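You operate a simulated robot arm through the tools that you are given. There is no shell and no other tool. Be economical: measure what you need, move in short steps, check, and stop when the job is done.

You run a simulated two-armed robot. Do the job below in one go: nothing can be reset, and whatever is moved stays where it is left.

## Task
Fetch the mallet and set it on the left end of the white-legged bench. Put the white block on the top of the short steel bench away on the left end of the white-legged bench. Put one of the copper electrodes from the top of the short steel bench on the orange card there. Push the generator drawer shut. Turn the on-time knob to 100. Press the orange machine zero z button three times. Close the grey cabinet drawer. Push the magazine door shut. Lift the tan box lid open. Do these in any order.

Only the result counts: the job must be done as asked and must still hold three seconds after the hand-in. Knocking over, shifting, dropping, spilling or breaking anything else fails it. Lids that push on must go on centred and level and be pressed home; caps that screw on are set level and turned clockwise until they are tight.

## Robot
Two 7-joint arms with fingered hands on one trunk, on a base that drives. Base frame: it is fixed to the floor where the robot stands at the start and does not move with it; the origin is under the middle of the robot, x ahead of it, y to its left, z up; the surface under the hand at the start is at about z = 0.78. Lengths are in m, angles in degrees, forces in N, time in s.
The left shoulder is at the start at [0.025, 0.092, 1.323], the right one opposite. With the tool pointing down near the work surface each hand reaches from about 0.1 to 0.36 m from the robot's upright axis, wherever it stands, measured 20 degrees to its own side. Places, roughly: card [0.5, -0.75, 0.75]; copper electrode [0.25, -0.25, 0.75]; generator drawer [-0.8, -0.4, 0.8]; grey cabinet drawer [-0.9, -2.9, 0.8]; left end of the white-legged bench [1.8, 3.2, 0.8]; magazine door [3.4, 6.4, 1.2]; mallet (5x20x9 cm) [0.5, 0.2, 0.8]; on-time knob [-1.1, -0.4, 1.1]; orange machine zero z button [-1.1, -2.9, 1.4]; tan box lid [3.3, 1.3, 1]; white block [0.75, 0.5, 0.75]. Payload 2.1 kg a hand.
Tool frame (each hand has its own): the origin (TCP) lies between the finger pads and is the grasp point; the fingertips stand 0.02 m ahead of it; z points along the fingers, y is the line along which they close. Largest opening 0.068 m; the body of the gripper starts 0.023 m behind the TCP. The gripper is a hand of 5 fingers: y runs from the thumb to the fingers, the wrist lies at [-0.01, -0.079, -0.131] in the tool frame.
Orientation is that of the tool frame in the base frame, as a unit quaternion [x, y, z, w]. With the fingers straight down and the wrist toward the robot, the tool's x, y and z point along [0, 1, 0], [1, 0, 0] and [0, 0, -1] of the base frame.

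## Interface
- The arms move only by the tool nudge_tool. It takes "left_targets", "right_targets" or both (then of equal length, played together; a hand with none holds still); each is a list of rows, each an object of numbers (a shift or turn left out is 0): "tx", "ty", "tz": the shift along the tool's x, y, z in units of 30 mm (1.0 is 30 mm); "wx", "wy", "wz": the turn, a rotation vector about the tool's x, y, z in units of 4 degrees (1.0 is 4 degrees). In form: [{"tx": .., "ty": .., "tz": .., "wx": .., "wy": .., "wz": ..}, ...]. A call has 1 to 8 rows; each row shifts and turns the commanded pose from where the row before left it, along the tool's axes as they then stand. A call with a number of a shift or a turn outside -1 to 1 is refused whole. A row lasts 0.2 s, in which the tool goes at most 0.05 m and 8.6 degrees; a call with a longer step from one row to the next is refused whole. A pose out of reach is approached as far as the arm can. The call stops where the force on the tool passes 40 N (or 10 N more than at its start, if that is more) or the arm is blocked; 0.2 s more then pass. In this call time passes only in rows, and 0.2 s behind the last. The reply holds the time, the measured pose of the TCP, the force on the tool along the base axes, the opening and the grip force, in the units named above and with some noise, with the torque about the TCP (base axes, N m) and any sound that the robot's microphone picked up.
- Cameras (640 x 400 px; columns grow to the right, rows downward): "scene" is now at [0.0424, -0.0541, 1.4325]; the picture's right is [-0.88, -0.47, 0.00], its down [-0.44, 0.81, -0.38] and it looks along [0.18, -0.34, -0.92] (base axes); focal length 214 px, centre (320, 200). "left" rides on the left gripper at [-0.054, -0.058, -0.072] in its tool frame; the picture's right is [-0.57, -0.39, 0.73], its down [0.73, -0.64, 0.23] and it looks along [0.38, 0.66, 0.65] (tool axes); focal length 226 px, centre (320, 200). "right" rides on the right gripper at [0.055, -0.058, -0.072] in its tool frame; the picture's right is [-0.57, 0.39, -0.73], its down [-0.73, -0.64, 0.23] and it looks along [-0.38, 0.66, 0.65] (tool axes); focal length 226 px, centre (320, 200).
- snapshot(camera): a new picture of that camera. No time passes.
- move_column(by): slides the trunk up (or, below 0, down) by that many m; the arms and the scene camera ride with it, the base frame stays. It gives what a move gives, with no picture.
- steer(legs): drives the robot by 1 to 6 legs, each [ahead, left, turn to the left] in m, m and degrees, along the robot's own axes; the way and the turn of a leg run together, so that a leg with both is an arc; at most 1.5 m and 180 degrees a leg. The arms and the cameras ride along, it lands a little off, and it stops where it bumps. It gives what a move gives.
- curl_fingers(index, middle, ring, little, thumb_bend, thumb_turn, hand): sets how far each is bent, from 0 (flat) to 1 (curled in); at 0.3 the hand is open as for a grip, at 0.7 the pads meet at the TCP. One left out holds its place. A second passes; each finger stops where it meets its share of the squeeze, and holds until it gets a number again. It is the only way to open and close the hand. It gives what a move gives, with no picture; readings hold the bend of each and the force on index, middle, ring, little, thumb and palm. thumb_turn goes from beside the hand (0) to across from the fingers (1), as for a grip.
- pan_tilt(pan, tilt): turns the head with the scene camera to pan (to the left, within 86 degrees either way) and tilt (down, from -29 to 69), counted from straight ahead of the robot. It gives what a move gives.
- locate(camera, pixels): there is no depth. For up to 12 entries [column, row, z] of the newest picture of that camera ("zoom" is the newest enlarged one), the place [x, y] in the base frame at which the ray of that pixel passes the height z, good to about 0.002 m. No time passes.
- inspect(camera, box): a new picture of the part [left, top, right, bottom] of that camera's present view, enlarged. No time passes.
- job_done(): hands the job in; it is judged then, once.

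Work in short steps. Measure before you move; look again where a grasp or a placing could have gone wrong, and mend it. You have 124 turns and 128 pictures in all, those below and enlarged ones among them. Open the grippers and draw the arms clear of the work before you hand the job in, unless the task says otherwise; then end with one line.

The tools are called as name(argument=value, ...) on one line, values as JSON. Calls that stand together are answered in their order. nudge_tool: Moves the arms, as the interface text tells. Its arguments: {"type":"object","properties":{"left_targets":{"type":"array","items":{"type":"object","properties":{"tx":{"type":"number"},"ty":{"type":"number"},"tz":{"type":"number"},"wx":{"type":"number"},"wy":{"type":"number"},"wz":{"type":"number"}}}},"right_targets":{"type":"array","items":{"type":"object","properties":{"tx":{"type":"number"},"ty":{"type":"number"},"tz":{"type":"number"},"wx":{"type":"number"},"wy":{"type":"number"},"wz":{"type":"number"}}}}},"required":[]} The other tools are called the same way: move_column (by) slides the trunk up or down; curl_fingers (index, middle, ring, little, thumb_bend, thumb_turn, hand) moves the fingers one by one; steer (legs) drives the base; pan_tilt (pan, tilt) turns the head that bears the scene camera; snapshot (camera) takes a picture; locate (camera, pixels) gives the place at which the rays of pixels pass given heights; inspect (camera, box) takes an enlarged picture of a part of a camera's view; job_done () hands the job in.

At the start:

```text
clock: 0.0
left_eef_pos: [0.2034, 0.0287, 1.039]
left_tcp_rot: [0.691, 0.695, 0.108, -0.165]
left_contact_force: [-0.7, 0.6, 0.3]
left_ft_torque: [-0.01, -0.03, 0.01]
left_opening: 0.0677
left_finger_force: 0.3
left_shape: jaw
left_bend: [0.3, 0.3, 0.3, 0.3, 0.3, 0.98]
left_finger forces: [0.1, 0.0, 0.0, 0.0, 0.1, 0.0]
right_eef_pos: [0.1993, -0.2564, 1.0924]
right_tcp_rot: [0.706, 0.708, 0.001, 0.0]
right_contact_force: [0.2, -0.1, -0.8]
right_ft_torque: [0.0, 0.01, 0.02]
right_opening: 0.0677
right_finger_force: 0.1
right_shape: jaw
right_bend: [0.3, 0.3, 0.3, 0.3, 0.3, 0.98]
right_finger forces: [0.0, 0.1, 0.0, 0.0, 0.0, 0.0]
trunk travel left (down, up): [-0.562, 0.342]
robot x, y, heading: [-0.0008, -0.0029, 0.1]
head pan, tilt: [-61.7, 67.4]
```

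scene: 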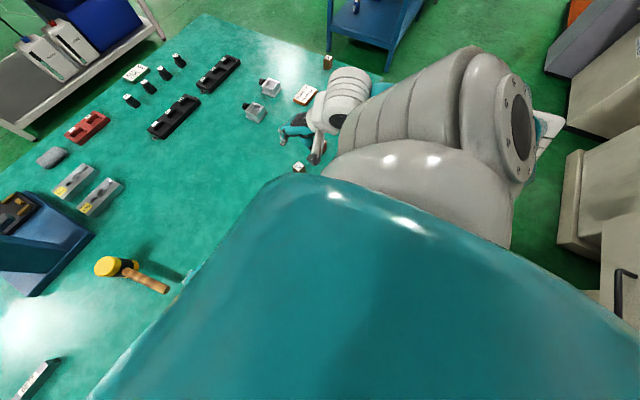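
right: 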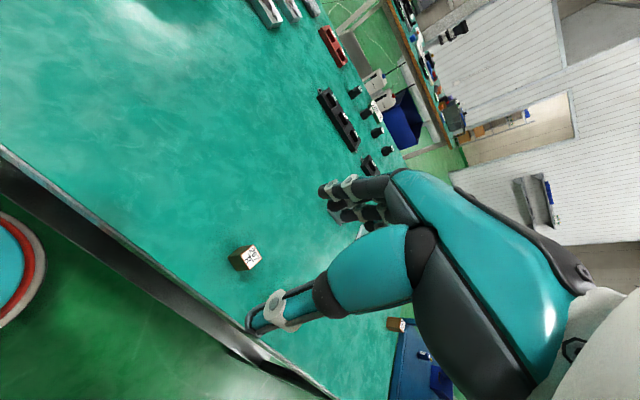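
left: 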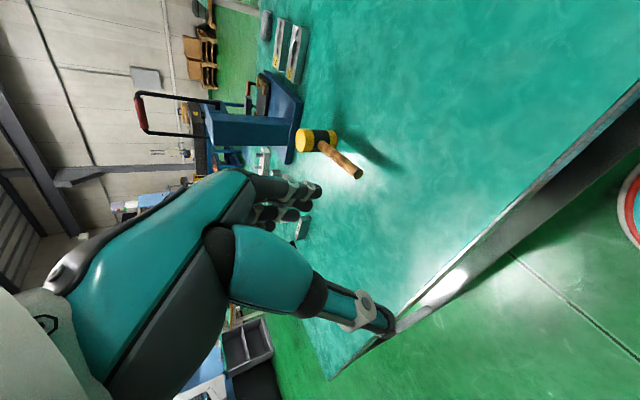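

I start by turning the head to look ahead-down at the table, to find the mallet, block, electrodes and card.

pan_tilt(pan=0, tilt=50)

snapshot(camera="scene")

```text
clock: 1.3
left_eef_pos: [0.204, 0.031, 1.0401]
left_tcp_rot: [0.69, 0.696, 0.11, -0.165]
left_contact_force: [0.0, 0.3, -0.3]
left_ft_torque: [-0.04, 0.0, 0.02]
left_opening: 0.0678
left_finger_force: 0.2
left_shape: jaw
left_bend: [0.3, 0.3, 0.3, 0.3, 0.3, 0.98]
left_finger forces: [0.1, 0.0, 0.1, 0.0, 0.0, 0.0]
right_eef_pos: [0.1998, -0.2569, 1.0922]
right_tcp_rot: [0.706, 0.708, 0.0, 0.0]
right_contact_force: [0.4, -0.5, 0.7]
right_ft_torque: [-0.02, 0.01, 0.01]
right_opening: 0.0677
right_finger_force: 0.0
right_shape: jaw
right_bend: [0.3, 0.3, 0.3, 0.3, 0.3, 0.98]
right_finger forces: [0.1, 0.1, 0.0, 0.1, 0.0, 0.1]
trunk travel left (down, up): [-0.562, 0.342]
robot x, y, heading: [-0.0017, -0.0018, 0.2]
head pan, tilt: [0.0, 50.0]
```

```text
124 pictures are left
```

scene: 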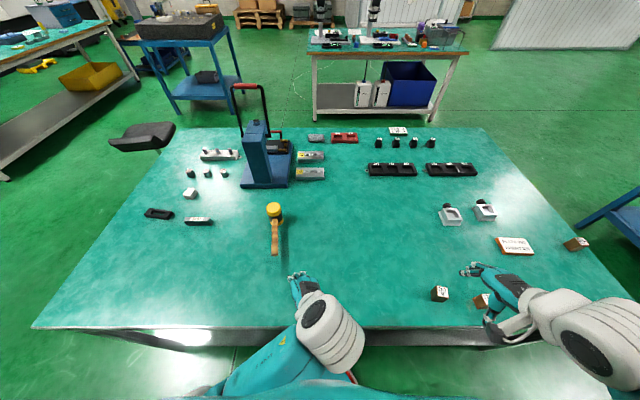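

The table in front holds the mallet (274,225), white block (190,193), copper electrodes (440,294), (480,302), (577,243) and card (515,246). I inspect details and locate them.

locate(camera="scene", pixels=[[274, 225, 0.78], [274, 210, 0.83], [275, 253, 0.79], [190, 193, 0.76], [440, 294, 0.77], [480, 302, 0.77], [577, 243, 0.77], [498, 238, 0.75], [528, 238, 0.75], [534, 255, 0.75], [507, 255, 0.75], [320, 328, 0.75]])

inspect(camera="scene", box=[130, 130, 330, 260])

inspect(camera="scene", box=[420, 190, 620, 320])

```text
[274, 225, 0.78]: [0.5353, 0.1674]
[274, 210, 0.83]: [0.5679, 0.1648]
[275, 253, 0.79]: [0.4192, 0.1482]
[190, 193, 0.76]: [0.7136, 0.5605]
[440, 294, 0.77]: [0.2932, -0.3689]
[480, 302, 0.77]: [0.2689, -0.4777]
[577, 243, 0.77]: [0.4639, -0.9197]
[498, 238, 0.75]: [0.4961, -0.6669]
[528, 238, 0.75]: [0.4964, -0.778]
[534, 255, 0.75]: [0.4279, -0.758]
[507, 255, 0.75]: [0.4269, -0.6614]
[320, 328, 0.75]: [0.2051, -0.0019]
```

```text
3.08 times, centred on (230, 195) of scene
```

zoom: 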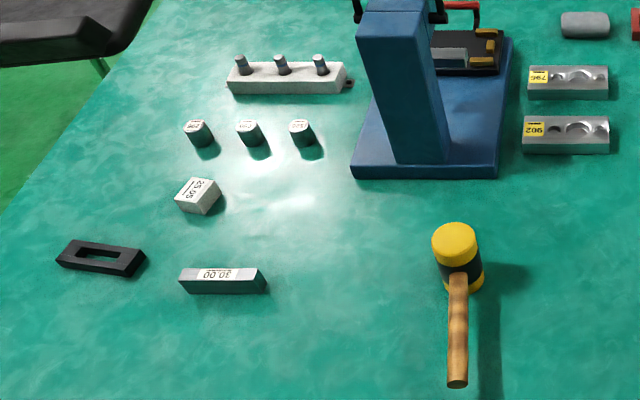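

```text
3.08 times, centred on (520, 255) of scene
```

zoom: 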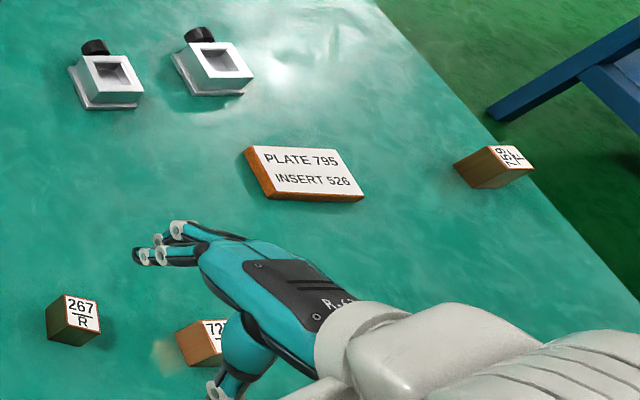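

Plan: right hand takes the electrode at (0.293,-0.369) to the card near (0.46,-0.715). I shift the base right a bit and lower the trunk 0.15 for reach, then look with the right camera.

steer(legs=[[0, -0.13, 0]])

move_column(by=-0.15)

snapshot(camera="right")

snapshot(camera="scene")

```text
clock: 2.6
left_eef_pos: [0.2045, -0.0965, 1.0386]
left_tcp_rot: [0.69, 0.696, 0.109, -0.165]
left_contact_force: [0.6, 0.7, -0.2]
left_ft_torque: [0.0, 0.01, 0.0]
left_opening: 0.0676
left_finger_force: 0.0
left_shape: jaw
left_bend: [0.3, 0.3, 0.3, 0.3, 0.3, 0.98]
left_finger forces: [0.0, 0.0, 0.0, 0.1, 0.0, 0.0]
right_eef_pos: [0.1997, -0.3834, 1.0923]
right_tcp_rot: [0.706, 0.708, -0.001, -0.001]
right_contact_force: [-0.4, 1.5, 0.4]
right_ft_torque: [-0.01, -0.01, 0.03]
right_opening: 0.0675
right_finger_force: 0.0
right_shape: jaw
right_bend: [0.3, 0.3, 0.3, 0.3, 0.3, 0.98]
right_finger forces: [0.1, 0.1, 0.0, 0.1, 0.0, 0.1]
trunk travel left (down, up): [-0.562, 0.342]
robot x, y, heading: [-0.0005, -0.1276, 0.0]
head pan, tilt: [0.0, 50.0]
```

```text
clock: 3.7
left_eef_pos: [0.2243, -0.046, 0.9402]
left_tcp_rot: [0.629, 0.74, 0.131, -0.198]
left_contact_force: [-0.3, 0.0, 0.4]
left_ft_torque: [0.0, -0.02, 0.03]
left_opening: 0.0676
left_finger_force: 0.1
left_shape: jaw
left_bend: [0.3, 0.3, 0.3, 0.3, 0.3, 0.98]
left_finger forces: [0.1, 0.0, 0.1, 0.1, 0.1, 0.0]
right_eef_pos: [0.2005, -0.383, 0.9983]
right_tcp_rot: [0.706, 0.708, -0.001, -0.001]
right_contact_force: [-0.1, -0.2, -0.1]
right_ft_torque: [0.01, -0.01, 0.01]
right_opening: 0.0676
right_finger_force: 0.0
right_shape: jaw
right_bend: [0.3, 0.3, 0.3, 0.3, 0.3, 0.98]
right_finger forces: [0.0, 0.0, 0.0, 0.1, 0.0, 0.0]
trunk travel left (down, up): [-0.47, 0.434]
robot x, y, heading: [-0.0004, -0.1219, -0.1]
head pan, tilt: [0.0, 50.0]
stopped: the arm was blocked; the commanded pose is now the measured one
```

```text
121 pictures are left
```

right: 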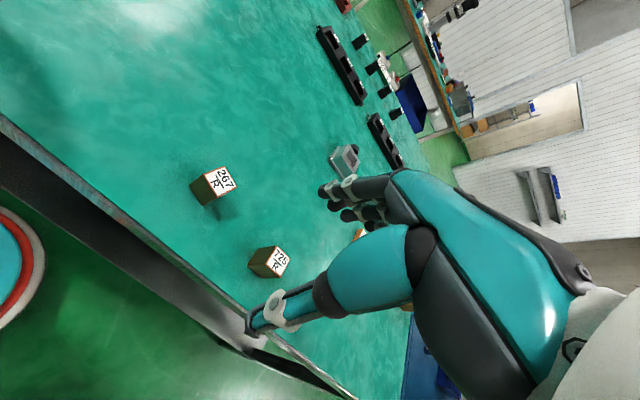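

```text
120 pictures are left
```

scene: 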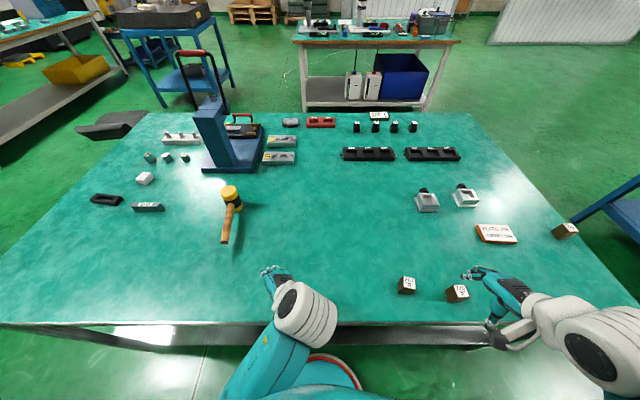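

The left forearm blocked (probably against the bench edge), but 0.09 m lower is achieved. I locate the electrode tops precisely in a zoomed view.

inspect(camera="scene", box=[380, 210, 600, 320])

inspect(camera="right", box=[150, 130, 310, 290])

```text
2.91 times, centred on (490, 265) of scene
```

zoom: 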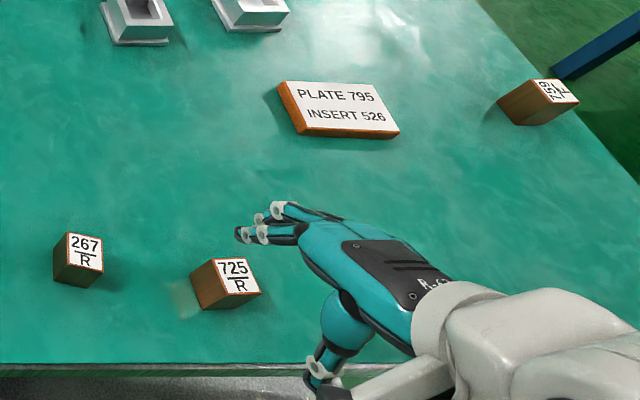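

```text
2.50 times, centred on (230, 210) of right
```

zoom: 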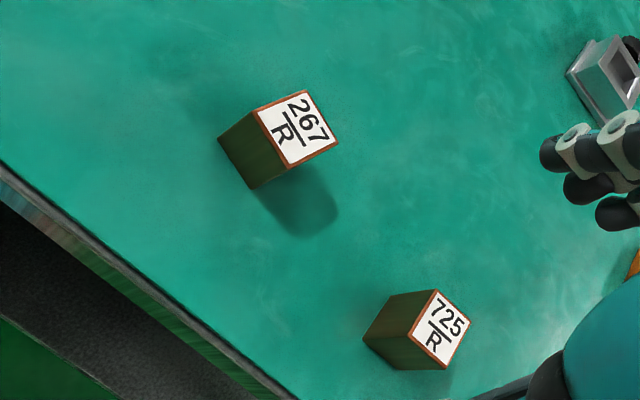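

I locate the 267 and 725 cube corners in the right-camera zoom to get size, height and yaw.

locate(camera="zoom", pixels=[[218, 138, 0.75], [256, 188, 0.75], [254, 110, 0.78], [254, 110, 0.79], [290, 167, 0.78], [290, 167, 0.79], [338, 143, 0.78], [300, 90, 0.78], [296, 128, 0.78], [434, 290, 0.78], [442, 367, 0.78], [441, 329, 0.78]])

```text
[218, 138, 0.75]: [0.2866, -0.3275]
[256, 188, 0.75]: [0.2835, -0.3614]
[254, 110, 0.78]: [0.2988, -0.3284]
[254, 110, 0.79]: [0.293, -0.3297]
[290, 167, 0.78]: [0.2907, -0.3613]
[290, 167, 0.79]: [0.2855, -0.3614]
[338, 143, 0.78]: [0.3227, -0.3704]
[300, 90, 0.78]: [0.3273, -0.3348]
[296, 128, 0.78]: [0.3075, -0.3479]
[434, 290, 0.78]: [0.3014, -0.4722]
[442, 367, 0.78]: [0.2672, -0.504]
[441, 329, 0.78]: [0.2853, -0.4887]
```

locate(camera="scene", pixels=[[409, 283, 0.79], [478.3, 224.2, 0.75], [505.7, 225.2, 0.77], [517.4, 241, 0.77], [485, 241, 0.77], [475.3, 224.2, 0.77]])

```text
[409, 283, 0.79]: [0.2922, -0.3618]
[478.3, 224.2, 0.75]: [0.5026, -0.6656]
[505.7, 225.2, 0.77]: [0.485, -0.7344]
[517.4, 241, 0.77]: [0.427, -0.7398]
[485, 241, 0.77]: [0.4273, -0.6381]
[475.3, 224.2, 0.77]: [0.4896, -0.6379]
```

Two cameras give about (0.297,-0.355), top z≈0.79, yaw about -15°. I bring the right hand above it (z≈0.88) and yaw +15° about the tool z.

nudge_tool(right_targets=[{"ty": 0.8, "tz": 0.95, "tx": 0.23}, {"ty": 0.8, "tz": 0.95, "tx": 0.23}, {"ty": 0.8, "tz": 0.95, "tx": 0.23}, {"ty": 0.8, "tz": 0.95, "tx": 0.23}, {"wz": 0.94}, {"wz": 0.94}, {"wz": 0.94}, {"wz": 0.94}])

snapshot(camera="right")

inspect(camera="scene", box=[340, 220, 560, 340])

```text
clock: 5.5
left_eef_pos: [0.2252, -0.0451, 0.9412]
left_tcp_rot: [0.63, 0.74, 0.132, -0.197]
left_contact_force: [-0.1, 0.6, -1.3]
left_ft_torque: [0.01, 0.01, -0.02]
left_opening: 0.0678
left_finger_force: 0.0
left_shape: jaw
left_bend: [0.3, 0.3, 0.3, 0.3, 0.3, 0.98]
left_finger forces: [0.0, 0.1, 0.0, 0.0, 0.1, 0.0]
right_eef_pos: [0.295, -0.357, 0.8856]
right_tcp_rot: [0.793, 0.609, -0.001, -0.001]
right_contact_force: [0.2, -0.4, -0.5]
right_ft_torque: [0.0, -0.04, -0.03]
right_opening: 0.0676
right_finger_force: 0.1
right_shape: jaw
right_bend: [0.3, 0.3, 0.3, 0.3, 0.3, 0.98]
right_finger forces: [0.0, 0.0, 0.0, 0.0, 0.0, 0.0]
trunk travel left (down, up): [-0.47, 0.434]
robot x, y, heading: [-0.0018, -0.1277, -0.0]
head pan, tilt: [0.0, 50.0]
```

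```text
117 pictures are left
```

right: 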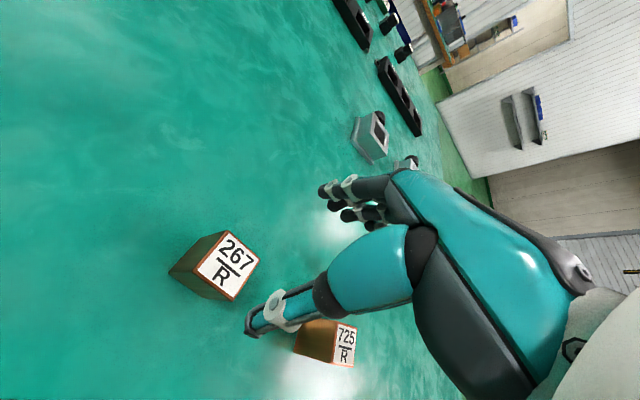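

```text
2.91 times, centred on (450, 280) of scene
```

zoom: 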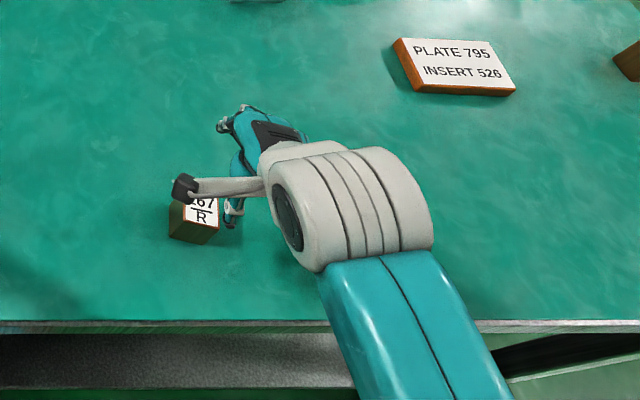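

locate(camera="right", pixels=[[223, 231, 0.79], [259, 261, 0.79], [232, 300, 0.79], [197, 265, 0.79], [228, 264, 0.79], [169, 273, 0.75], [205, 300, 0.75]])

```text
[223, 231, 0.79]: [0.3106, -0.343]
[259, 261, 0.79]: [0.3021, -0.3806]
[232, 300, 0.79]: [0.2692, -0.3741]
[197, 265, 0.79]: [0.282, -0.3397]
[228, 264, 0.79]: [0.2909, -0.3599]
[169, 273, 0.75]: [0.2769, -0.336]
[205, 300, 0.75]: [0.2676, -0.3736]
```

Right camera now agrees: centre (0.291,-0.360). I descend to TCP z≈0.778 with a small correction.

nudge_tool(right_targets=[{"tx": -0.16, "ty": -0.1, "tz": 0.6}, {"tz": 1}, {"tz": 1}, {"tz": 0.98}])

inspect(camera="right", box=[160, 120, 420, 360])

```text
clock: 6.4
left_eef_pos: [0.2251, -0.0442, 0.9412]
left_tcp_rot: [0.63, 0.74, 0.131, -0.196]
left_contact_force: [0.8, -1.3, 0.2]
left_ft_torque: [0.01, 0.01, -0.02]
left_opening: 0.0678
left_finger_force: 0.0
left_shape: jaw
left_bend: [0.3, 0.3, 0.3, 0.3, 0.3, 0.98]
left_finger forces: [0.1, 0.0, 0.0, 0.0, 0.0, 0.0]
right_eef_pos: [0.2958, -0.3594, 0.7957]
right_tcp_rot: [0.793, 0.609, 0.011, 0.009]
right_contact_force: [-12.3, 3.7, 37.9]
right_ft_torque: [-0.19, -0.72, 0.06]
right_opening: 0.0633
right_finger_force: 0.1
right_shape: jaw
right_bend: [0.32, 0.3, 0.3, 0.3, 0.24, 0.97]
right_finger forces: [10.6, 17.0, 0.0, 0.0, 10.7, 0.0]
trunk travel left (down, up): [-0.47, 0.434]
robot x, y, heading: [0.0023, -0.1224, -0.0]
head pan, tilt: [0.0, 50.0]
stopped in row 4 (right hand): the force on the tool passed its limit at 96 N (the readings are from after the stop); the commanded pose is now the measured one
```

```text
1.67 times, centred on (290, 240) of right
```

zoom: 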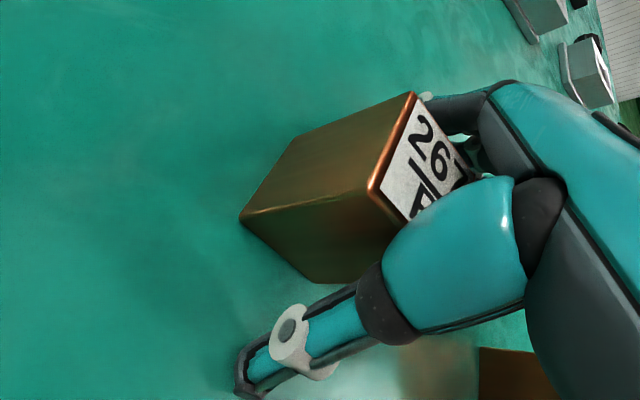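

Fingers touched the bench at TCP z≈0.796 (so bench top ≈0.775), with the cube between thumb and fingers. I raise 4 mm and close.

nudge_tool(right_targets=[{"tz": -0.15}])

curl_fingers(hand="right", index=0.7, middle=0.7, ring=0.7, little=0.7, thumb_bend=0.7)

inspect(camera="right", box=[160, 120, 420, 360])

```text
clock: 6.8
left_eef_pos: [0.2247, -0.0446, 0.9406]
left_tcp_rot: [0.629, 0.741, 0.13, -0.197]
left_contact_force: [-0.3, 0.2, 0.6]
left_ft_torque: [0.0, 0.02, 0.02]
left_opening: 0.0676
left_finger_force: 0.0
left_shape: jaw
left_bend: [0.3, 0.3, 0.3, 0.3, 0.3, 0.98]
left_finger forces: [0.0, 0.0, 0.0, 0.1, 0.0, 0.0]
right_eef_pos: [0.2946, -0.3598, 0.7976]
right_tcp_rot: [0.792, 0.61, 0.007, 0.006]
right_contact_force: [-4.8, 2.7, 14.0]
right_ft_torque: [-0.11, -0.36, -0.02]
right_opening: 0.0646
right_finger_force: 0.0
right_shape: jaw
right_bend: [0.31, 0.3, 0.3, 0.3, 0.27, 0.97]
right_finger forces: [0.6, 11.5, 0.0, 0.0, 2.8, 0.0]
trunk travel left (down, up): [-0.47, 0.434]
robot x, y, heading: [-0.0023, -0.1282, 0.1]
head pan, tilt: [0.0, 50.0]
```

```text
clock: 7.5
left_eef_pos: [0.2244, -0.0451, 0.9414]
left_tcp_rot: [0.629, 0.741, 0.131, -0.197]
left_contact_force: [-0.1, -0.6, -0.9]
left_ft_torque: [0.03, 0.02, 0.02]
left_opening: 0.0679
left_finger_force: 0.0
left_shape: jaw
left_bend: [0.3, 0.3, 0.3, 0.3, 0.3, 0.98]
left_finger forces: [0.0, 0.0, 0.1, 0.0, 0.0, 0.0]
right_eef_pos: [0.299, -0.3594, 0.8021]
right_tcp_rot: [0.792, 0.61, 0.013, 0.01]
right_contact_force: [3.9, 0.4, 18.1]
right_ft_torque: [-0.22, -0.46, 0.06]
right_opening: 0.0208
right_finger_force: 15.8
right_shape: fingers
right_bend: [0.59, 0.42, 0.7, 0.7, 0.55, 0.97]
right_finger forces: [6.0, 16.0, 0.0, 0.0, 9.8, 0.0]
trunk travel left (down, up): [-0.47, 0.434]
robot x, y, heading: [0.0011, -0.1236, 0.2]
head pan, tilt: [0.0, 50.0]
stopped (right hand): the force on the tool passed its limit at 41 N (the readings are from after the stop); the commanded pose is now the measured one
```

```text
1.67 times, centred on (290, 240) of right
```

zoom: 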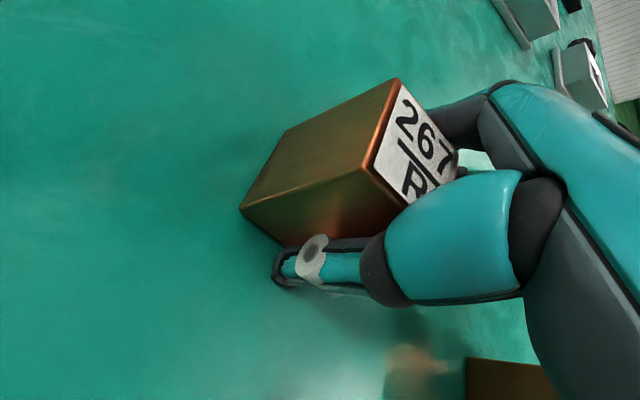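

The grip is lopsided: middle finger blocked at 0.42, ring and little missed the cube. I open, lift and re-measure with the correct bench height.

curl_fingers(hand="right", index=0.3, middle=0.3, ring=0.3, little=0.3, thumb_bend=0.3)

nudge_tool(right_targets=[{"tz": -1}, {"tz": -1}, {"tz": -0.7}])

snapshot(camera="right")

locate(camera="right", pixels=[[228, 264, 0.82]])

```text
clock: 8.4
left_eef_pos: [0.2258, -0.045, 0.9402]
left_tcp_rot: [0.629, 0.74, 0.131, -0.198]
left_contact_force: [-0.1, -1.1, 0.5]
left_ft_torque: [-0.02, 0.01, 0.03]
left_opening: 0.0675
left_finger_force: 0.0
left_shape: jaw
left_bend: [0.3, 0.3, 0.3, 0.3, 0.3, 0.98]
left_finger forces: [0.1, 0.1, 0.0, 0.1, 0.1, 0.1]
right_eef_pos: [0.2999, -0.3608, 0.8008]
right_tcp_rot: [0.793, 0.609, 0.012, 0.009]
right_contact_force: [0.1, -0.5, -0.1]
right_ft_torque: [0.01, -0.04, 0.0]
right_opening: 0.0621
right_finger_force: 0.1
right_shape: fingers
right_bend: [0.3, 0.3, 0.3, 0.3, 0.3, 0.98]
right_finger forces: [0.0, 0.0, 0.0, 0.1, 0.1, 0.0]
trunk travel left (down, up): [-0.47, 0.434]
robot x, y, heading: [-0.0014, -0.1253, 0.2]
head pan, tilt: [0.0, 50.0]
stopped (right hand): the force on the tool passed its limit at 41 N (the readings are from after the stop); the commanded pose is now the measured one
```

```text
clock: 9.2
left_eef_pos: [0.2251, -0.0446, 0.9412]
left_tcp_rot: [0.63, 0.74, 0.131, -0.197]
left_contact_force: [-0.9, -0.6, -0.3]
left_ft_torque: [0.01, -0.03, 0.0]
left_opening: 0.0675
left_finger_force: 0.0
left_shape: jaw
left_bend: [0.3, 0.3, 0.3, 0.3, 0.3, 0.98]
left_finger forces: [0.0, 0.0, 0.0, 0.0, 0.0, 0.1]
right_eef_pos: [0.2981, -0.3582, 0.8823]
right_tcp_rot: [0.793, 0.609, 0.012, 0.01]
right_contact_force: [-0.1, 0.2, -0.5]
right_ft_torque: [-0.01, -0.01, 0.0]
right_opening: 0.0625
right_finger_force: 0.0
right_shape: fingers
right_bend: [0.3, 0.3, 0.3, 0.3, 0.3, 0.98]
right_finger forces: [0.1, 0.0, 0.0, 0.0, 0.0, 0.0]
trunk travel left (down, up): [-0.47, 0.434]
robot x, y, heading: [0.0006, -0.1257, 0.1]
head pan, tilt: [0.0, 50.0]
```

```text
113 pictures are left
```

right: 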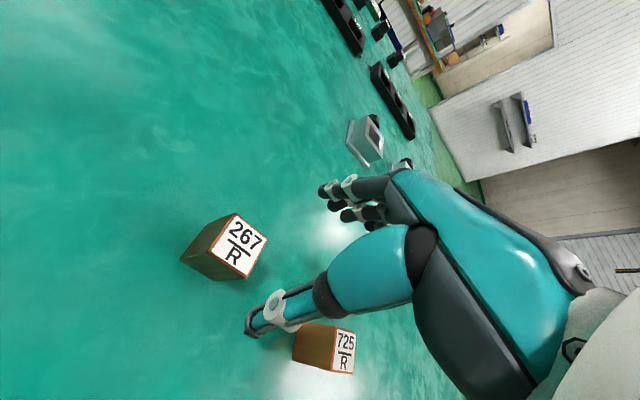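

```text
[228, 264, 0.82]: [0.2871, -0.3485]
```

locate(camera="right", pixels=[[180, 261, 0.775], [216, 280, 0.775], [211, 253, 0.81], [211, 253, 0.82], [244, 278, 0.81], [244, 278, 0.82], [268, 237, 0.81], [233, 213, 0.81], [239, 245, 0.81], [239, 245, 0.82]])

inspect(camera="scene", box=[360, 240, 460, 320])

```text
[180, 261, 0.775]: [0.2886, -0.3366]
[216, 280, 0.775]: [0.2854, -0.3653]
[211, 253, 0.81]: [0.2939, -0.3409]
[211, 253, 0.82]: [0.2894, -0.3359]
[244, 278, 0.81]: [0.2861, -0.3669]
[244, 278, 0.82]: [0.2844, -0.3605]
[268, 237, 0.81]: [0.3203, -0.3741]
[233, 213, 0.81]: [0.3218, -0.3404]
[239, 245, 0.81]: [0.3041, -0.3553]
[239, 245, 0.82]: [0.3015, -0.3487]
```

```text
5.00 times, centred on (410, 280) of scene
```

zoom: 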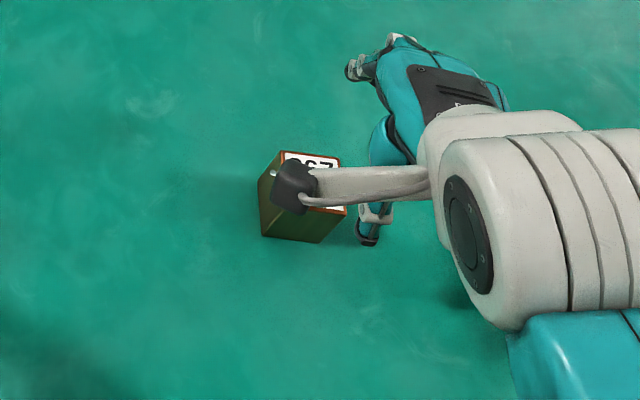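

Centre is (0.303,-0.352), top z≈0.812. I shift 7 mm/3 mm, descend to z≈0.804 and close.

nudge_tool(right_targets=[{"tx": 0.24, "ty": 0.11, "tz": 0.5}, {"tz": 1}, {"tz": 1}, {"tz": 0.1}])

curl_fingers(hand="right", index=0.6, middle=0.6, ring=0.6, little=0.6, thumb_bend=0.6)

nudge_tool(right_targets=[{"tz": -1}, {"tz": -1}])

snapshot(camera="right")

```text
clock: 10.2
left_eef_pos: [0.2251, -0.0459, 0.9413]
left_tcp_rot: [0.629, 0.74, 0.132, -0.198]
left_contact_force: [-0.4, -0.3, 0.3]
left_ft_torque: [-0.03, -0.02, -0.01]
left_opening: 0.0674
left_finger_force: 0.0
left_shape: jaw
left_bend: [0.3, 0.3, 0.3, 0.3, 0.3, 0.98]
left_finger forces: [0.0, 0.0, 0.0, 0.0, 0.0, 0.1]
right_eef_pos: [0.3057, -0.3534, 0.804]
right_tcp_rot: [0.793, 0.609, 0.013, 0.01]
right_contact_force: [-0.9, 0.4, 1.1]
right_ft_torque: [0.01, -0.01, 0.0]
right_opening: 0.0631
right_finger_force: 0.8
right_shape: fingers
right_bend: [0.3, 0.3, 0.3, 0.3, 0.3, 0.98]
right_finger forces: [0.0, 0.0, 0.1, 0.0, 1.6, 0.0]
trunk travel left (down, up): [-0.47, 0.434]
robot x, y, heading: [-0.0015, -0.127, -0.2]
head pan, tilt: [0.0, 50.0]
```

```text
clock: 11.2
left_eef_pos: [0.2249, -0.0444, 0.9413]
left_tcp_rot: [0.629, 0.74, 0.131, -0.198]
left_contact_force: [-0.8, -0.5, -0.3]
left_ft_torque: [0.02, 0.0, -0.03]
left_opening: 0.0677
left_finger_force: 0.0
left_shape: jaw
left_bend: [0.3, 0.3, 0.3, 0.3, 0.3, 0.98]
left_finger forces: [0.0, 0.1, 0.0, 0.1, 0.0, 0.1]
right_eef_pos: [0.305, -0.3529, 0.8037]
right_tcp_rot: [0.793, 0.61, 0.012, 0.01]
right_contact_force: [-0.3, 1.0, 0.2]
right_ft_torque: [0.0, -0.01, 0.01]
right_opening: 0.022
right_finger_force: 4.0
right_shape: fingers
right_bend: [0.56, 0.56, 0.6, 0.6, 0.52, 0.97]
right_finger forces: [1.5, 1.9, 0.1, 0.0, 3.6, 0.1]
trunk travel left (down, up): [-0.47, 0.434]
robot x, y, heading: [0.0008, -0.1213, 0.2]
head pan, tilt: [0.0, 50.0]
```

```text
clock: 11.8
left_eef_pos: [0.2258, -0.0461, 0.9408]
left_tcp_rot: [0.629, 0.74, 0.131, -0.198]
left_contact_force: [-0.1, 0.4, -0.1]
left_ft_torque: [-0.04, -0.02, 0.0]
left_opening: 0.0678
left_finger_force: 0.0
left_shape: jaw
left_bend: [0.3, 0.3, 0.3, 0.3, 0.3, 0.98]
left_finger forces: [0.0, 0.0, 0.0, 0.0, 0.0, 0.0]
right_eef_pos: [0.3039, -0.3528, 0.8647]
right_tcp_rot: [0.793, 0.609, 0.011, 0.01]
right_contact_force: [-0.1, -0.6, 0.3]
right_ft_torque: [-0.03, -0.01, 0.0]
right_opening: 0.0124
right_finger_force: 0.1
right_shape: fingers
right_bend: [0.6, 0.6, 0.6, 0.6, 0.6, 0.98]
right_finger forces: [0.0, 0.1, 0.0, 0.0, 0.0, 0.0]
trunk travel left (down, up): [-0.47, 0.434]
robot x, y, heading: [-0.0003, -0.1248, -0.0]
head pan, tilt: [0.0, 50.0]
```

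```text
111 pictures are left
```

right: 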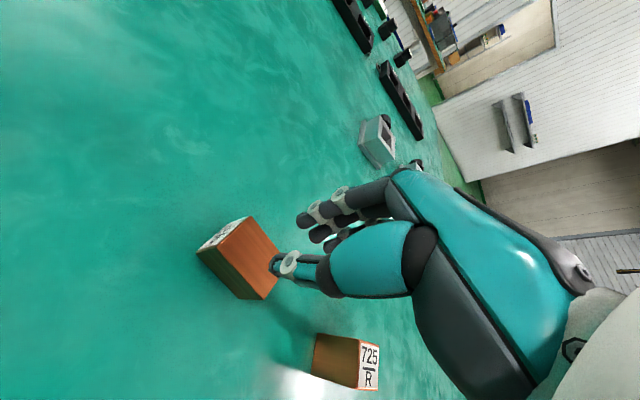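

The grip slipped; the cube looks tipped. I look closer.

inspect(camera="right", box=[170, 180, 330, 340])

inspect(camera="scene", box=[360, 240, 460, 320])

```text
2.50 times, centred on (250, 260) of right
```

zoom: 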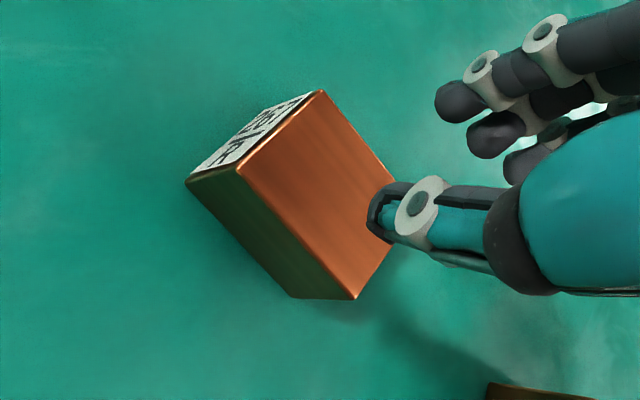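

```text
5.00 times, centred on (410, 280) of scene
```

zoom: 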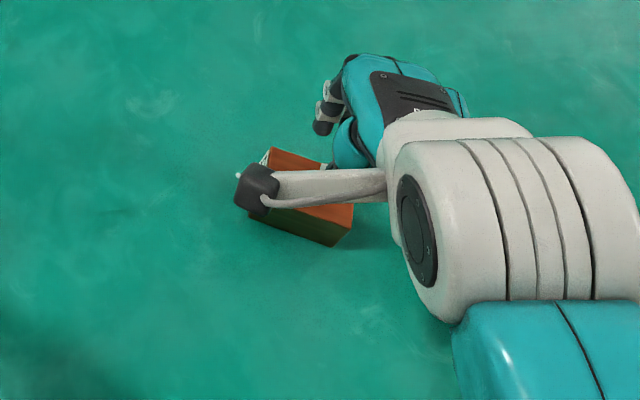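

The electrode fell on its side (label facing +y). I locate its top and bottom corners to regrip it more firmly.

locate(camera="right", pixels=[[250, 216, 0.81], [216.8, 246, 0.81], [264, 299, 0.81], [297, 269, 0.81], [257, 257, 0.81], [196, 253.2, 0.775], [238.8, 299.2, 0.775]])

```text
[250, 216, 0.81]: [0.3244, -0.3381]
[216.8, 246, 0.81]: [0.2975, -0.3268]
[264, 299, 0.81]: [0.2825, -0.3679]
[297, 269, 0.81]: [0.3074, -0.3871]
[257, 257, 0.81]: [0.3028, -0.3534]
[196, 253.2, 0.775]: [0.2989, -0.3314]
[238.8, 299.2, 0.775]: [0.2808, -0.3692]
```

Centre (0.303,-0.354), yaw ≈ -20°. I open, yaw 5° more, descend and squeeze with thumb, index and middle to 0.8.

curl_fingers(hand="right", index=0.3, middle=0.3, ring=0.3, little=0.3, thumb_bend=0.3)

nudge_tool(right_targets=[{"wz": 0.9}, {"tz": 1, "wz": 0.3}, {"tz": 1}, {"tz": 0.06}])

curl_fingers(hand="right", index=0.8, middle=0.8, ring=0.3, little=0.3, thumb_bend=0.8)

snapshot(camera="right")

```text
clock: 12.8
left_eef_pos: [0.2252, -0.0462, 0.94]
left_tcp_rot: [0.629, 0.74, 0.132, -0.198]
left_contact_force: [0.6, -0.1, 0.9]
left_ft_torque: [-0.02, 0.0, 0.01]
left_opening: 0.0678
left_finger_force: 0.3
left_shape: jaw
left_bend: [0.3, 0.3, 0.3, 0.3, 0.3, 0.98]
left_finger forces: [0.0, 0.0, 0.1, 0.0, 0.1, 0.0]
right_eef_pos: [0.3039, -0.3528, 0.8643]
right_tcp_rot: [0.792, 0.61, 0.012, 0.01]
right_contact_force: [0.1, 0.3, 0.0]
right_ft_torque: [-0.01, -0.01, 0.0]
right_opening: 0.0624
right_finger_force: 0.1
right_shape: fingers
right_bend: [0.3, 0.3, 0.3, 0.3, 0.3, 0.98]
right_finger forces: [0.0, 0.0, 0.0, 0.1, 0.1, 0.1]
trunk travel left (down, up): [-0.47, 0.434]
robot x, y, heading: [0.0001, -0.1271, 0.2]
head pan, tilt: [0.0, 50.0]
```

```text
clock: 13.8
left_eef_pos: [0.2244, -0.0451, 0.9416]
left_tcp_rot: [0.629, 0.74, 0.132, -0.198]
left_contact_force: [0.1, -1.0, -0.2]
left_ft_torque: [0.0, 0.0, -0.02]
left_opening: 0.0676
left_finger_force: 0.0
left_shape: jaw
left_bend: [0.3, 0.3, 0.3, 0.3, 0.3, 0.98]
left_finger forces: [0.0, 0.1, 0.0, 0.1, 0.0, 0.0]
right_eef_pos: [0.3043, -0.3545, 0.8021]
right_tcp_rot: [0.817, 0.576, 0.012, 0.009]
right_contact_force: [-0.1, -0.6, -0.7]
right_ft_torque: [0.02, 0.06, 0.02]
right_opening: 0.0619
right_finger_force: 0.0
right_shape: fingers
right_bend: [0.3, 0.3, 0.3, 0.3, 0.3, 0.98]
right_finger forces: [0.0, 0.0, 0.0, 0.1, 0.1, 0.0]
trunk travel left (down, up): [-0.47, 0.434]
robot x, y, heading: [-0.0014, -0.1276, -0.2]
head pan, tilt: [0.0, 50.0]
```

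```text
clock: 14.8
left_eef_pos: [0.2261, -0.045, 0.94]
left_tcp_rot: [0.629, 0.741, 0.132, -0.198]
left_contact_force: [0.1, -0.1, 0.8]
left_ft_torque: [-0.02, -0.01, 0.0]
left_opening: 0.0677
left_finger_force: 0.0
left_shape: jaw
left_bend: [0.3, 0.3, 0.3, 0.3, 0.3, 0.98]
left_finger forces: [0.0, 0.0, 0.0, 0.0, 0.0, 0.0]
right_eef_pos: [0.3042, -0.3534, 0.803]
right_tcp_rot: [0.817, 0.576, 0.012, 0.01]
right_contact_force: [0.6, 0.2, -0.6]
right_ft_torque: [0.0, -0.02, 0.0]
right_opening: 0.0207
right_finger_force: 16.0
right_shape: fingers
right_bend: [0.74, 0.74, 0.3, 0.3, 0.55, 0.94]
right_finger forces: [9.0, 7.4, 0.0, 0.0, 16.5, 0.0]
trunk travel left (down, up): [-0.47, 0.434]
robot x, y, heading: [-0.0007, -0.1256, 0.1]
head pan, tilt: [0.0, 50.0]
```

```text
108 pictures are left
```

right: 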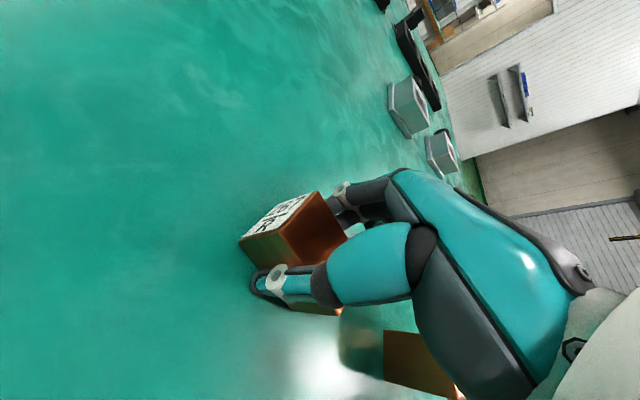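

Firm grip now (16 N). I lift and check.

nudge_tool(right_targets=[{"tz": -0.5}, {"tz": -1}, {"tz": -1}])

snapshot(camera="right")

inspect(camera="scene", box=[460, 210, 560, 260])

```text
clock: 15.6
left_eef_pos: [0.2259, -0.0457, 0.9408]
left_tcp_rot: [0.63, 0.74, 0.132, -0.198]
left_contact_force: [0.3, -0.6, 0.1]
left_ft_torque: [-0.02, -0.01, -0.01]
left_opening: 0.0676
left_finger_force: 0.0
left_shape: jaw
left_bend: [0.3, 0.3, 0.3, 0.3, 0.3, 0.98]
left_finger forces: [0.1, 0.0, 0.0, 0.0, 0.0, 0.0]
right_eef_pos: [0.3036, -0.3549, 0.8767]
right_tcp_rot: [0.817, 0.576, 0.012, 0.009]
right_contact_force: [0.1, -0.2, -2.8]
right_ft_torque: [-0.01, -0.05, 0.02]
right_opening: 0.0205
right_finger_force: 16.3
right_shape: fingers
right_bend: [0.74, 0.74, 0.3, 0.3, 0.55, 0.94]
right_finger forces: [8.9, 7.3, 0.0, 0.1, 16.3, 0.0]
trunk travel left (down, up): [-0.47, 0.434]
robot x, y, heading: [-0.0006, -0.1241, -0.3]
head pan, tilt: [0.0, 50.0]
```

```text
107 pictures are left
```

right: 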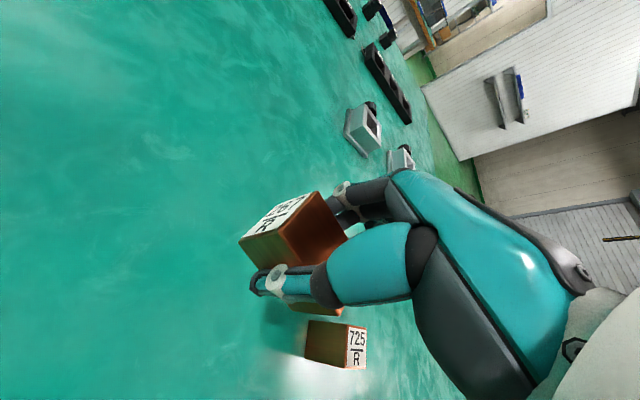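

```text
6.40 times, centred on (510, 235) of scene
```

zoom: 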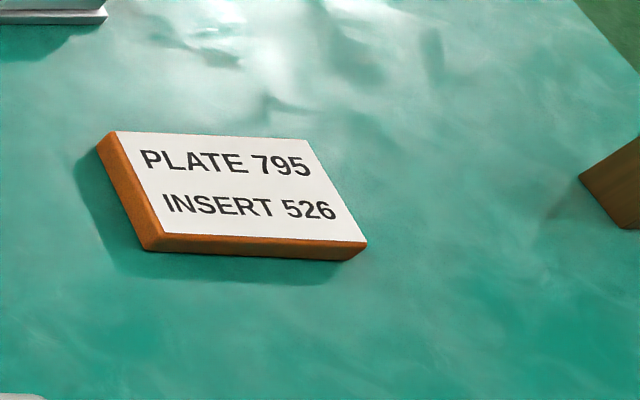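

Held. Now locate card corners.

locate(camera="zoom", pixels=[[115, 132, 0.79], [308, 140, 0.79], [366, 243, 0.79], [163, 233, 0.79], [240, 186, 0.79], [145, 250, 0.775], [346, 261, 0.775], [97, 149, 0.775]])

```text
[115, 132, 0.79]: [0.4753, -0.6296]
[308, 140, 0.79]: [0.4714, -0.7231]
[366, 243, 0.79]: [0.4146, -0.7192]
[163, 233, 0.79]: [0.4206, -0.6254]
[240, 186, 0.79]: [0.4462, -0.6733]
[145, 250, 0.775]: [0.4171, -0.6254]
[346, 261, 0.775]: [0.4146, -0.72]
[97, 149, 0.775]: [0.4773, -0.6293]
```

Card centre (0.446,-0.674), top z≈0.788. I check how much room there is in front of the trunk before driving forward.

pan_tilt(pan=0, tilt=69)

snapshot(camera="scene")

snapshot(camera="left")

```text
clock: 16.4
left_eef_pos: [0.2258, -0.0445, 0.9407]
left_tcp_rot: [0.63, 0.739, 0.132, -0.198]
left_contact_force: [-0.6, 0.2, -0.1]
left_ft_torque: [-0.02, 0.0, -0.01]
left_opening: 0.0676
left_finger_force: 0.0
left_shape: jaw
left_bend: [0.3, 0.3, 0.3, 0.3, 0.3, 0.98]
left_finger forces: [0.1, 0.0, 0.0, 0.0, 0.0, 0.0]
right_eef_pos: [0.3036, -0.3556, 0.8768]
right_tcp_rot: [0.817, 0.576, 0.013, 0.01]
right_contact_force: [0.5, -0.1, -4.1]
right_ft_torque: [0.0, -0.03, 0.0]
right_opening: 0.0202
right_finger_force: 17.0
right_shape: fingers
right_bend: [0.74, 0.74, 0.3, 0.3, 0.55, 0.94]
right_finger forces: [8.9, 7.4, 0.0, 0.0, 16.2, 0.1]
trunk travel left (down, up): [-0.47, 0.434]
robot x, y, heading: [0.0018, -0.1261, -0.0]
head pan, tilt: [0.0, 68.8]
```

```text
105 pictures are left
```

scene: 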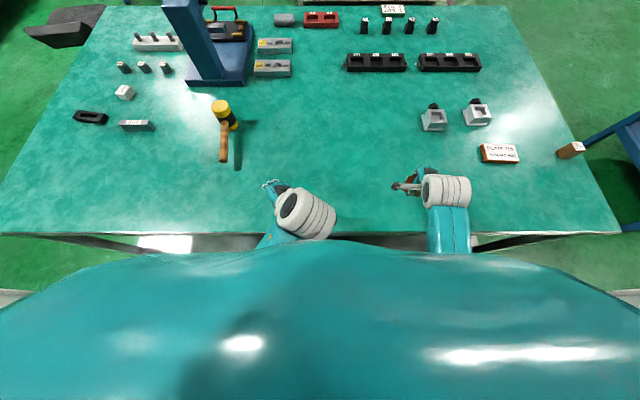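

```text
104 pictures are left
```

left: 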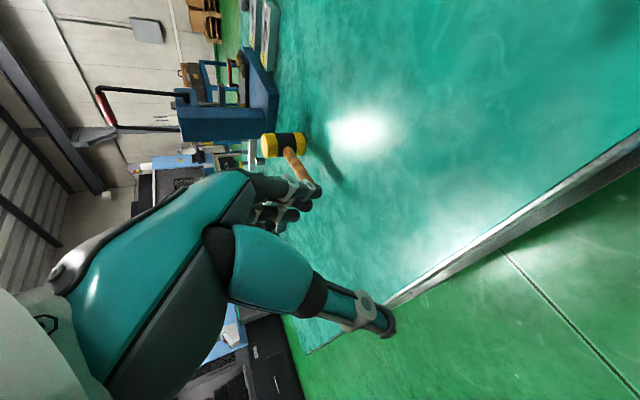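

I raise the left hand clear, then drive right 0.32 and forward 0.08.

nudge_tool(left_targets=[{"tx": 0.35, "ty": 0.2, "tz": -0.78}, {"tx": 0.35, "ty": 0.2, "tz": -0.78}, {"tx": 0.35, "ty": 0.2, "tz": -0.78}, {"tx": 0.35, "ty": 0.2, "tz": -0.78}])

steer(legs=[[0, -0.32, 0], [0.06, 0, 0]])

snapshot(camera="scene")

```text
clock: 17.3
left_eef_pos: [0.2448, -0.0112, 1.01]
left_tcp_rot: [0.616, 0.719, 0.191, -0.259]
left_contact_force: [0.5, -0.2, -0.6]
left_ft_torque: [0.01, -0.03, 0.0]
left_opening: 0.0679
left_finger_force: 0.1
left_shape: jaw
left_bend: [0.3, 0.3, 0.3, 0.3, 0.3, 0.98]
left_finger forces: [0.1, 0.0, 0.0, 0.0, 0.0, 0.0]
right_eef_pos: [0.3027, -0.3537, 0.877]
right_tcp_rot: [0.817, 0.576, 0.012, 0.008]
right_contact_force: [-0.6, 0.5, -4.0]
right_ft_torque: [-0.02, 0.01, 0.03]
right_opening: 0.0206
right_finger_force: 16.0
right_shape: fingers
right_bend: [0.74, 0.74, 0.3, 0.3, 0.55, 0.94]
right_finger forces: [8.9, 7.5, 0.1, 0.1, 16.2, 0.0]
trunk travel left (down, up): [-0.47, 0.434]
robot x, y, heading: [-0.0005, -0.1248, -0.1]
head pan, tilt: [0.0, 68.8]
stopped in row 4 (left hand): the arm was blocked; the commanded pose is now the measured one
```

```text
clock: 20.1
left_eef_pos: [0.3039, -0.3418, 1.0103]
left_tcp_rot: [0.617, 0.718, 0.191, -0.258]
left_contact_force: [0.6, -0.4, 0.5]
left_ft_torque: [-0.01, -0.02, 0.0]
left_opening: 0.0676
left_finger_force: 0.0
left_shape: jaw
left_bend: [0.3, 0.3, 0.3, 0.3, 0.3, 0.98]
left_finger forces: [0.0, 0.0, 0.1, 0.0, 0.0, 0.0]
right_eef_pos: [0.3634, -0.685, 0.8774]
right_tcp_rot: [0.819, 0.574, 0.011, 0.01]
right_contact_force: [0.3, -0.4, -3.1]
right_ft_torque: [-0.01, 0.01, 0.01]
right_opening: 0.0204
right_finger_force: 16.8
right_shape: fingers
right_bend: [0.74, 0.74, 0.3, 0.3, 0.55, 0.94]
right_finger forces: [8.9, 7.3, 0.1, 0.0, 16.4, 0.0]
trunk travel left (down, up): [-0.47, 0.434]
robot x, y, heading: [0.0612, -0.4565, -0.1]
head pan, tilt: [0.0, 68.8]
```

```text
103 pictures are left
```

scene: 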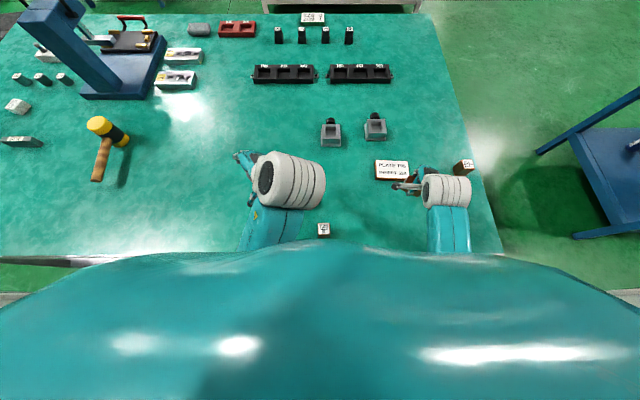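

Driving forward works with no bump. I drive another 0.06 forward and 0.01 left, then look with the right camera.

steer(legs=[[0.06, 0.01, 0]])

snapshot(camera="right")

inspect(camera="scene", box=[340, 120, 520, 260])

```text
clock: 21.0
left_eef_pos: [0.3119, -0.3394, 1.0107]
left_tcp_rot: [0.618, 0.717, 0.194, -0.259]
left_contact_force: [-0.4, -0.3, -0.3]
left_ft_torque: [0.03, 0.0, 0.0]
left_opening: 0.0677
left_finger_force: 0.0
left_shape: jaw
left_bend: [0.3, 0.3, 0.3, 0.3, 0.3, 0.98]
left_finger forces: [0.0, 0.0, 0.0, 0.0, 0.0, 0.1]
right_eef_pos: [0.3699, -0.6851, 0.877]
right_tcp_rot: [0.819, 0.573, 0.012, 0.009]
right_contact_force: [-0.3, -0.6, -2.9]
right_ft_torque: [-0.01, -0.04, -0.01]
right_opening: 0.0204
right_finger_force: 15.8
right_shape: fingers
right_bend: [0.74, 0.74, 0.3, 0.3, 0.55, 0.94]
right_finger forces: [8.9, 7.3, 0.0, 0.0, 16.4, 0.0]
trunk travel left (down, up): [-0.47, 0.434]
robot x, y, heading: [0.0644, -0.4582, -0.1]
head pan, tilt: [0.0, 68.8]
stopped in leg 1: the robot was blocked; the commanded pose is now the measured one
```

```text
102 pictures are left
```

right: 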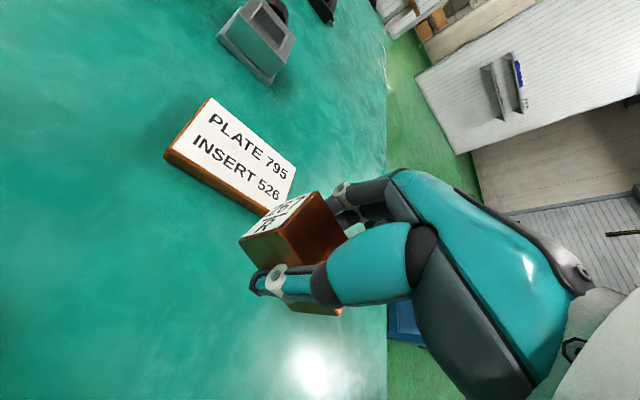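

```text
2.86 times, centred on (430, 190) of scene
```

zoom: 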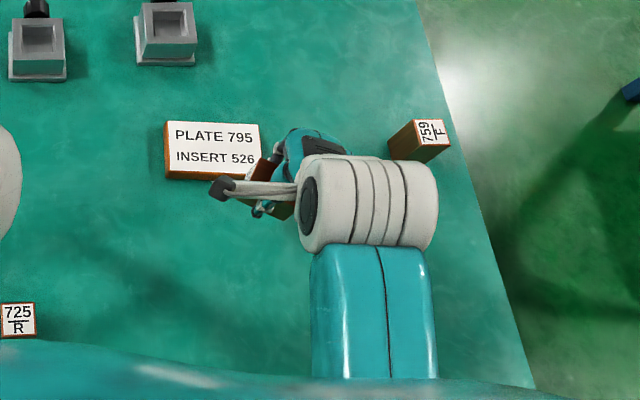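

Blocked at x≈0.064 (trunk at bench). I check the card's place has not changed and its centre.

locate(camera="zoom", pixels=[[164, 121, 0.788], [259, 123, 0.788], [168, 173, 0.788], [214, 148, 0.788]])

locate(camera="right", pixels=[[210, 97, 0.788], [297, 166, 0.788], [168, 150, 0.788]])

```text
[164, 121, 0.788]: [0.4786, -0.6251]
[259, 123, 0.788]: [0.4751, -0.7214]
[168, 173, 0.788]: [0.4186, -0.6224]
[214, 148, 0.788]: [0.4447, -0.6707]
```

```text
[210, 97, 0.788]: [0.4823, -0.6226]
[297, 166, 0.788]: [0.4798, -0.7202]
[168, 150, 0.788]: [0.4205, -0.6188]
```

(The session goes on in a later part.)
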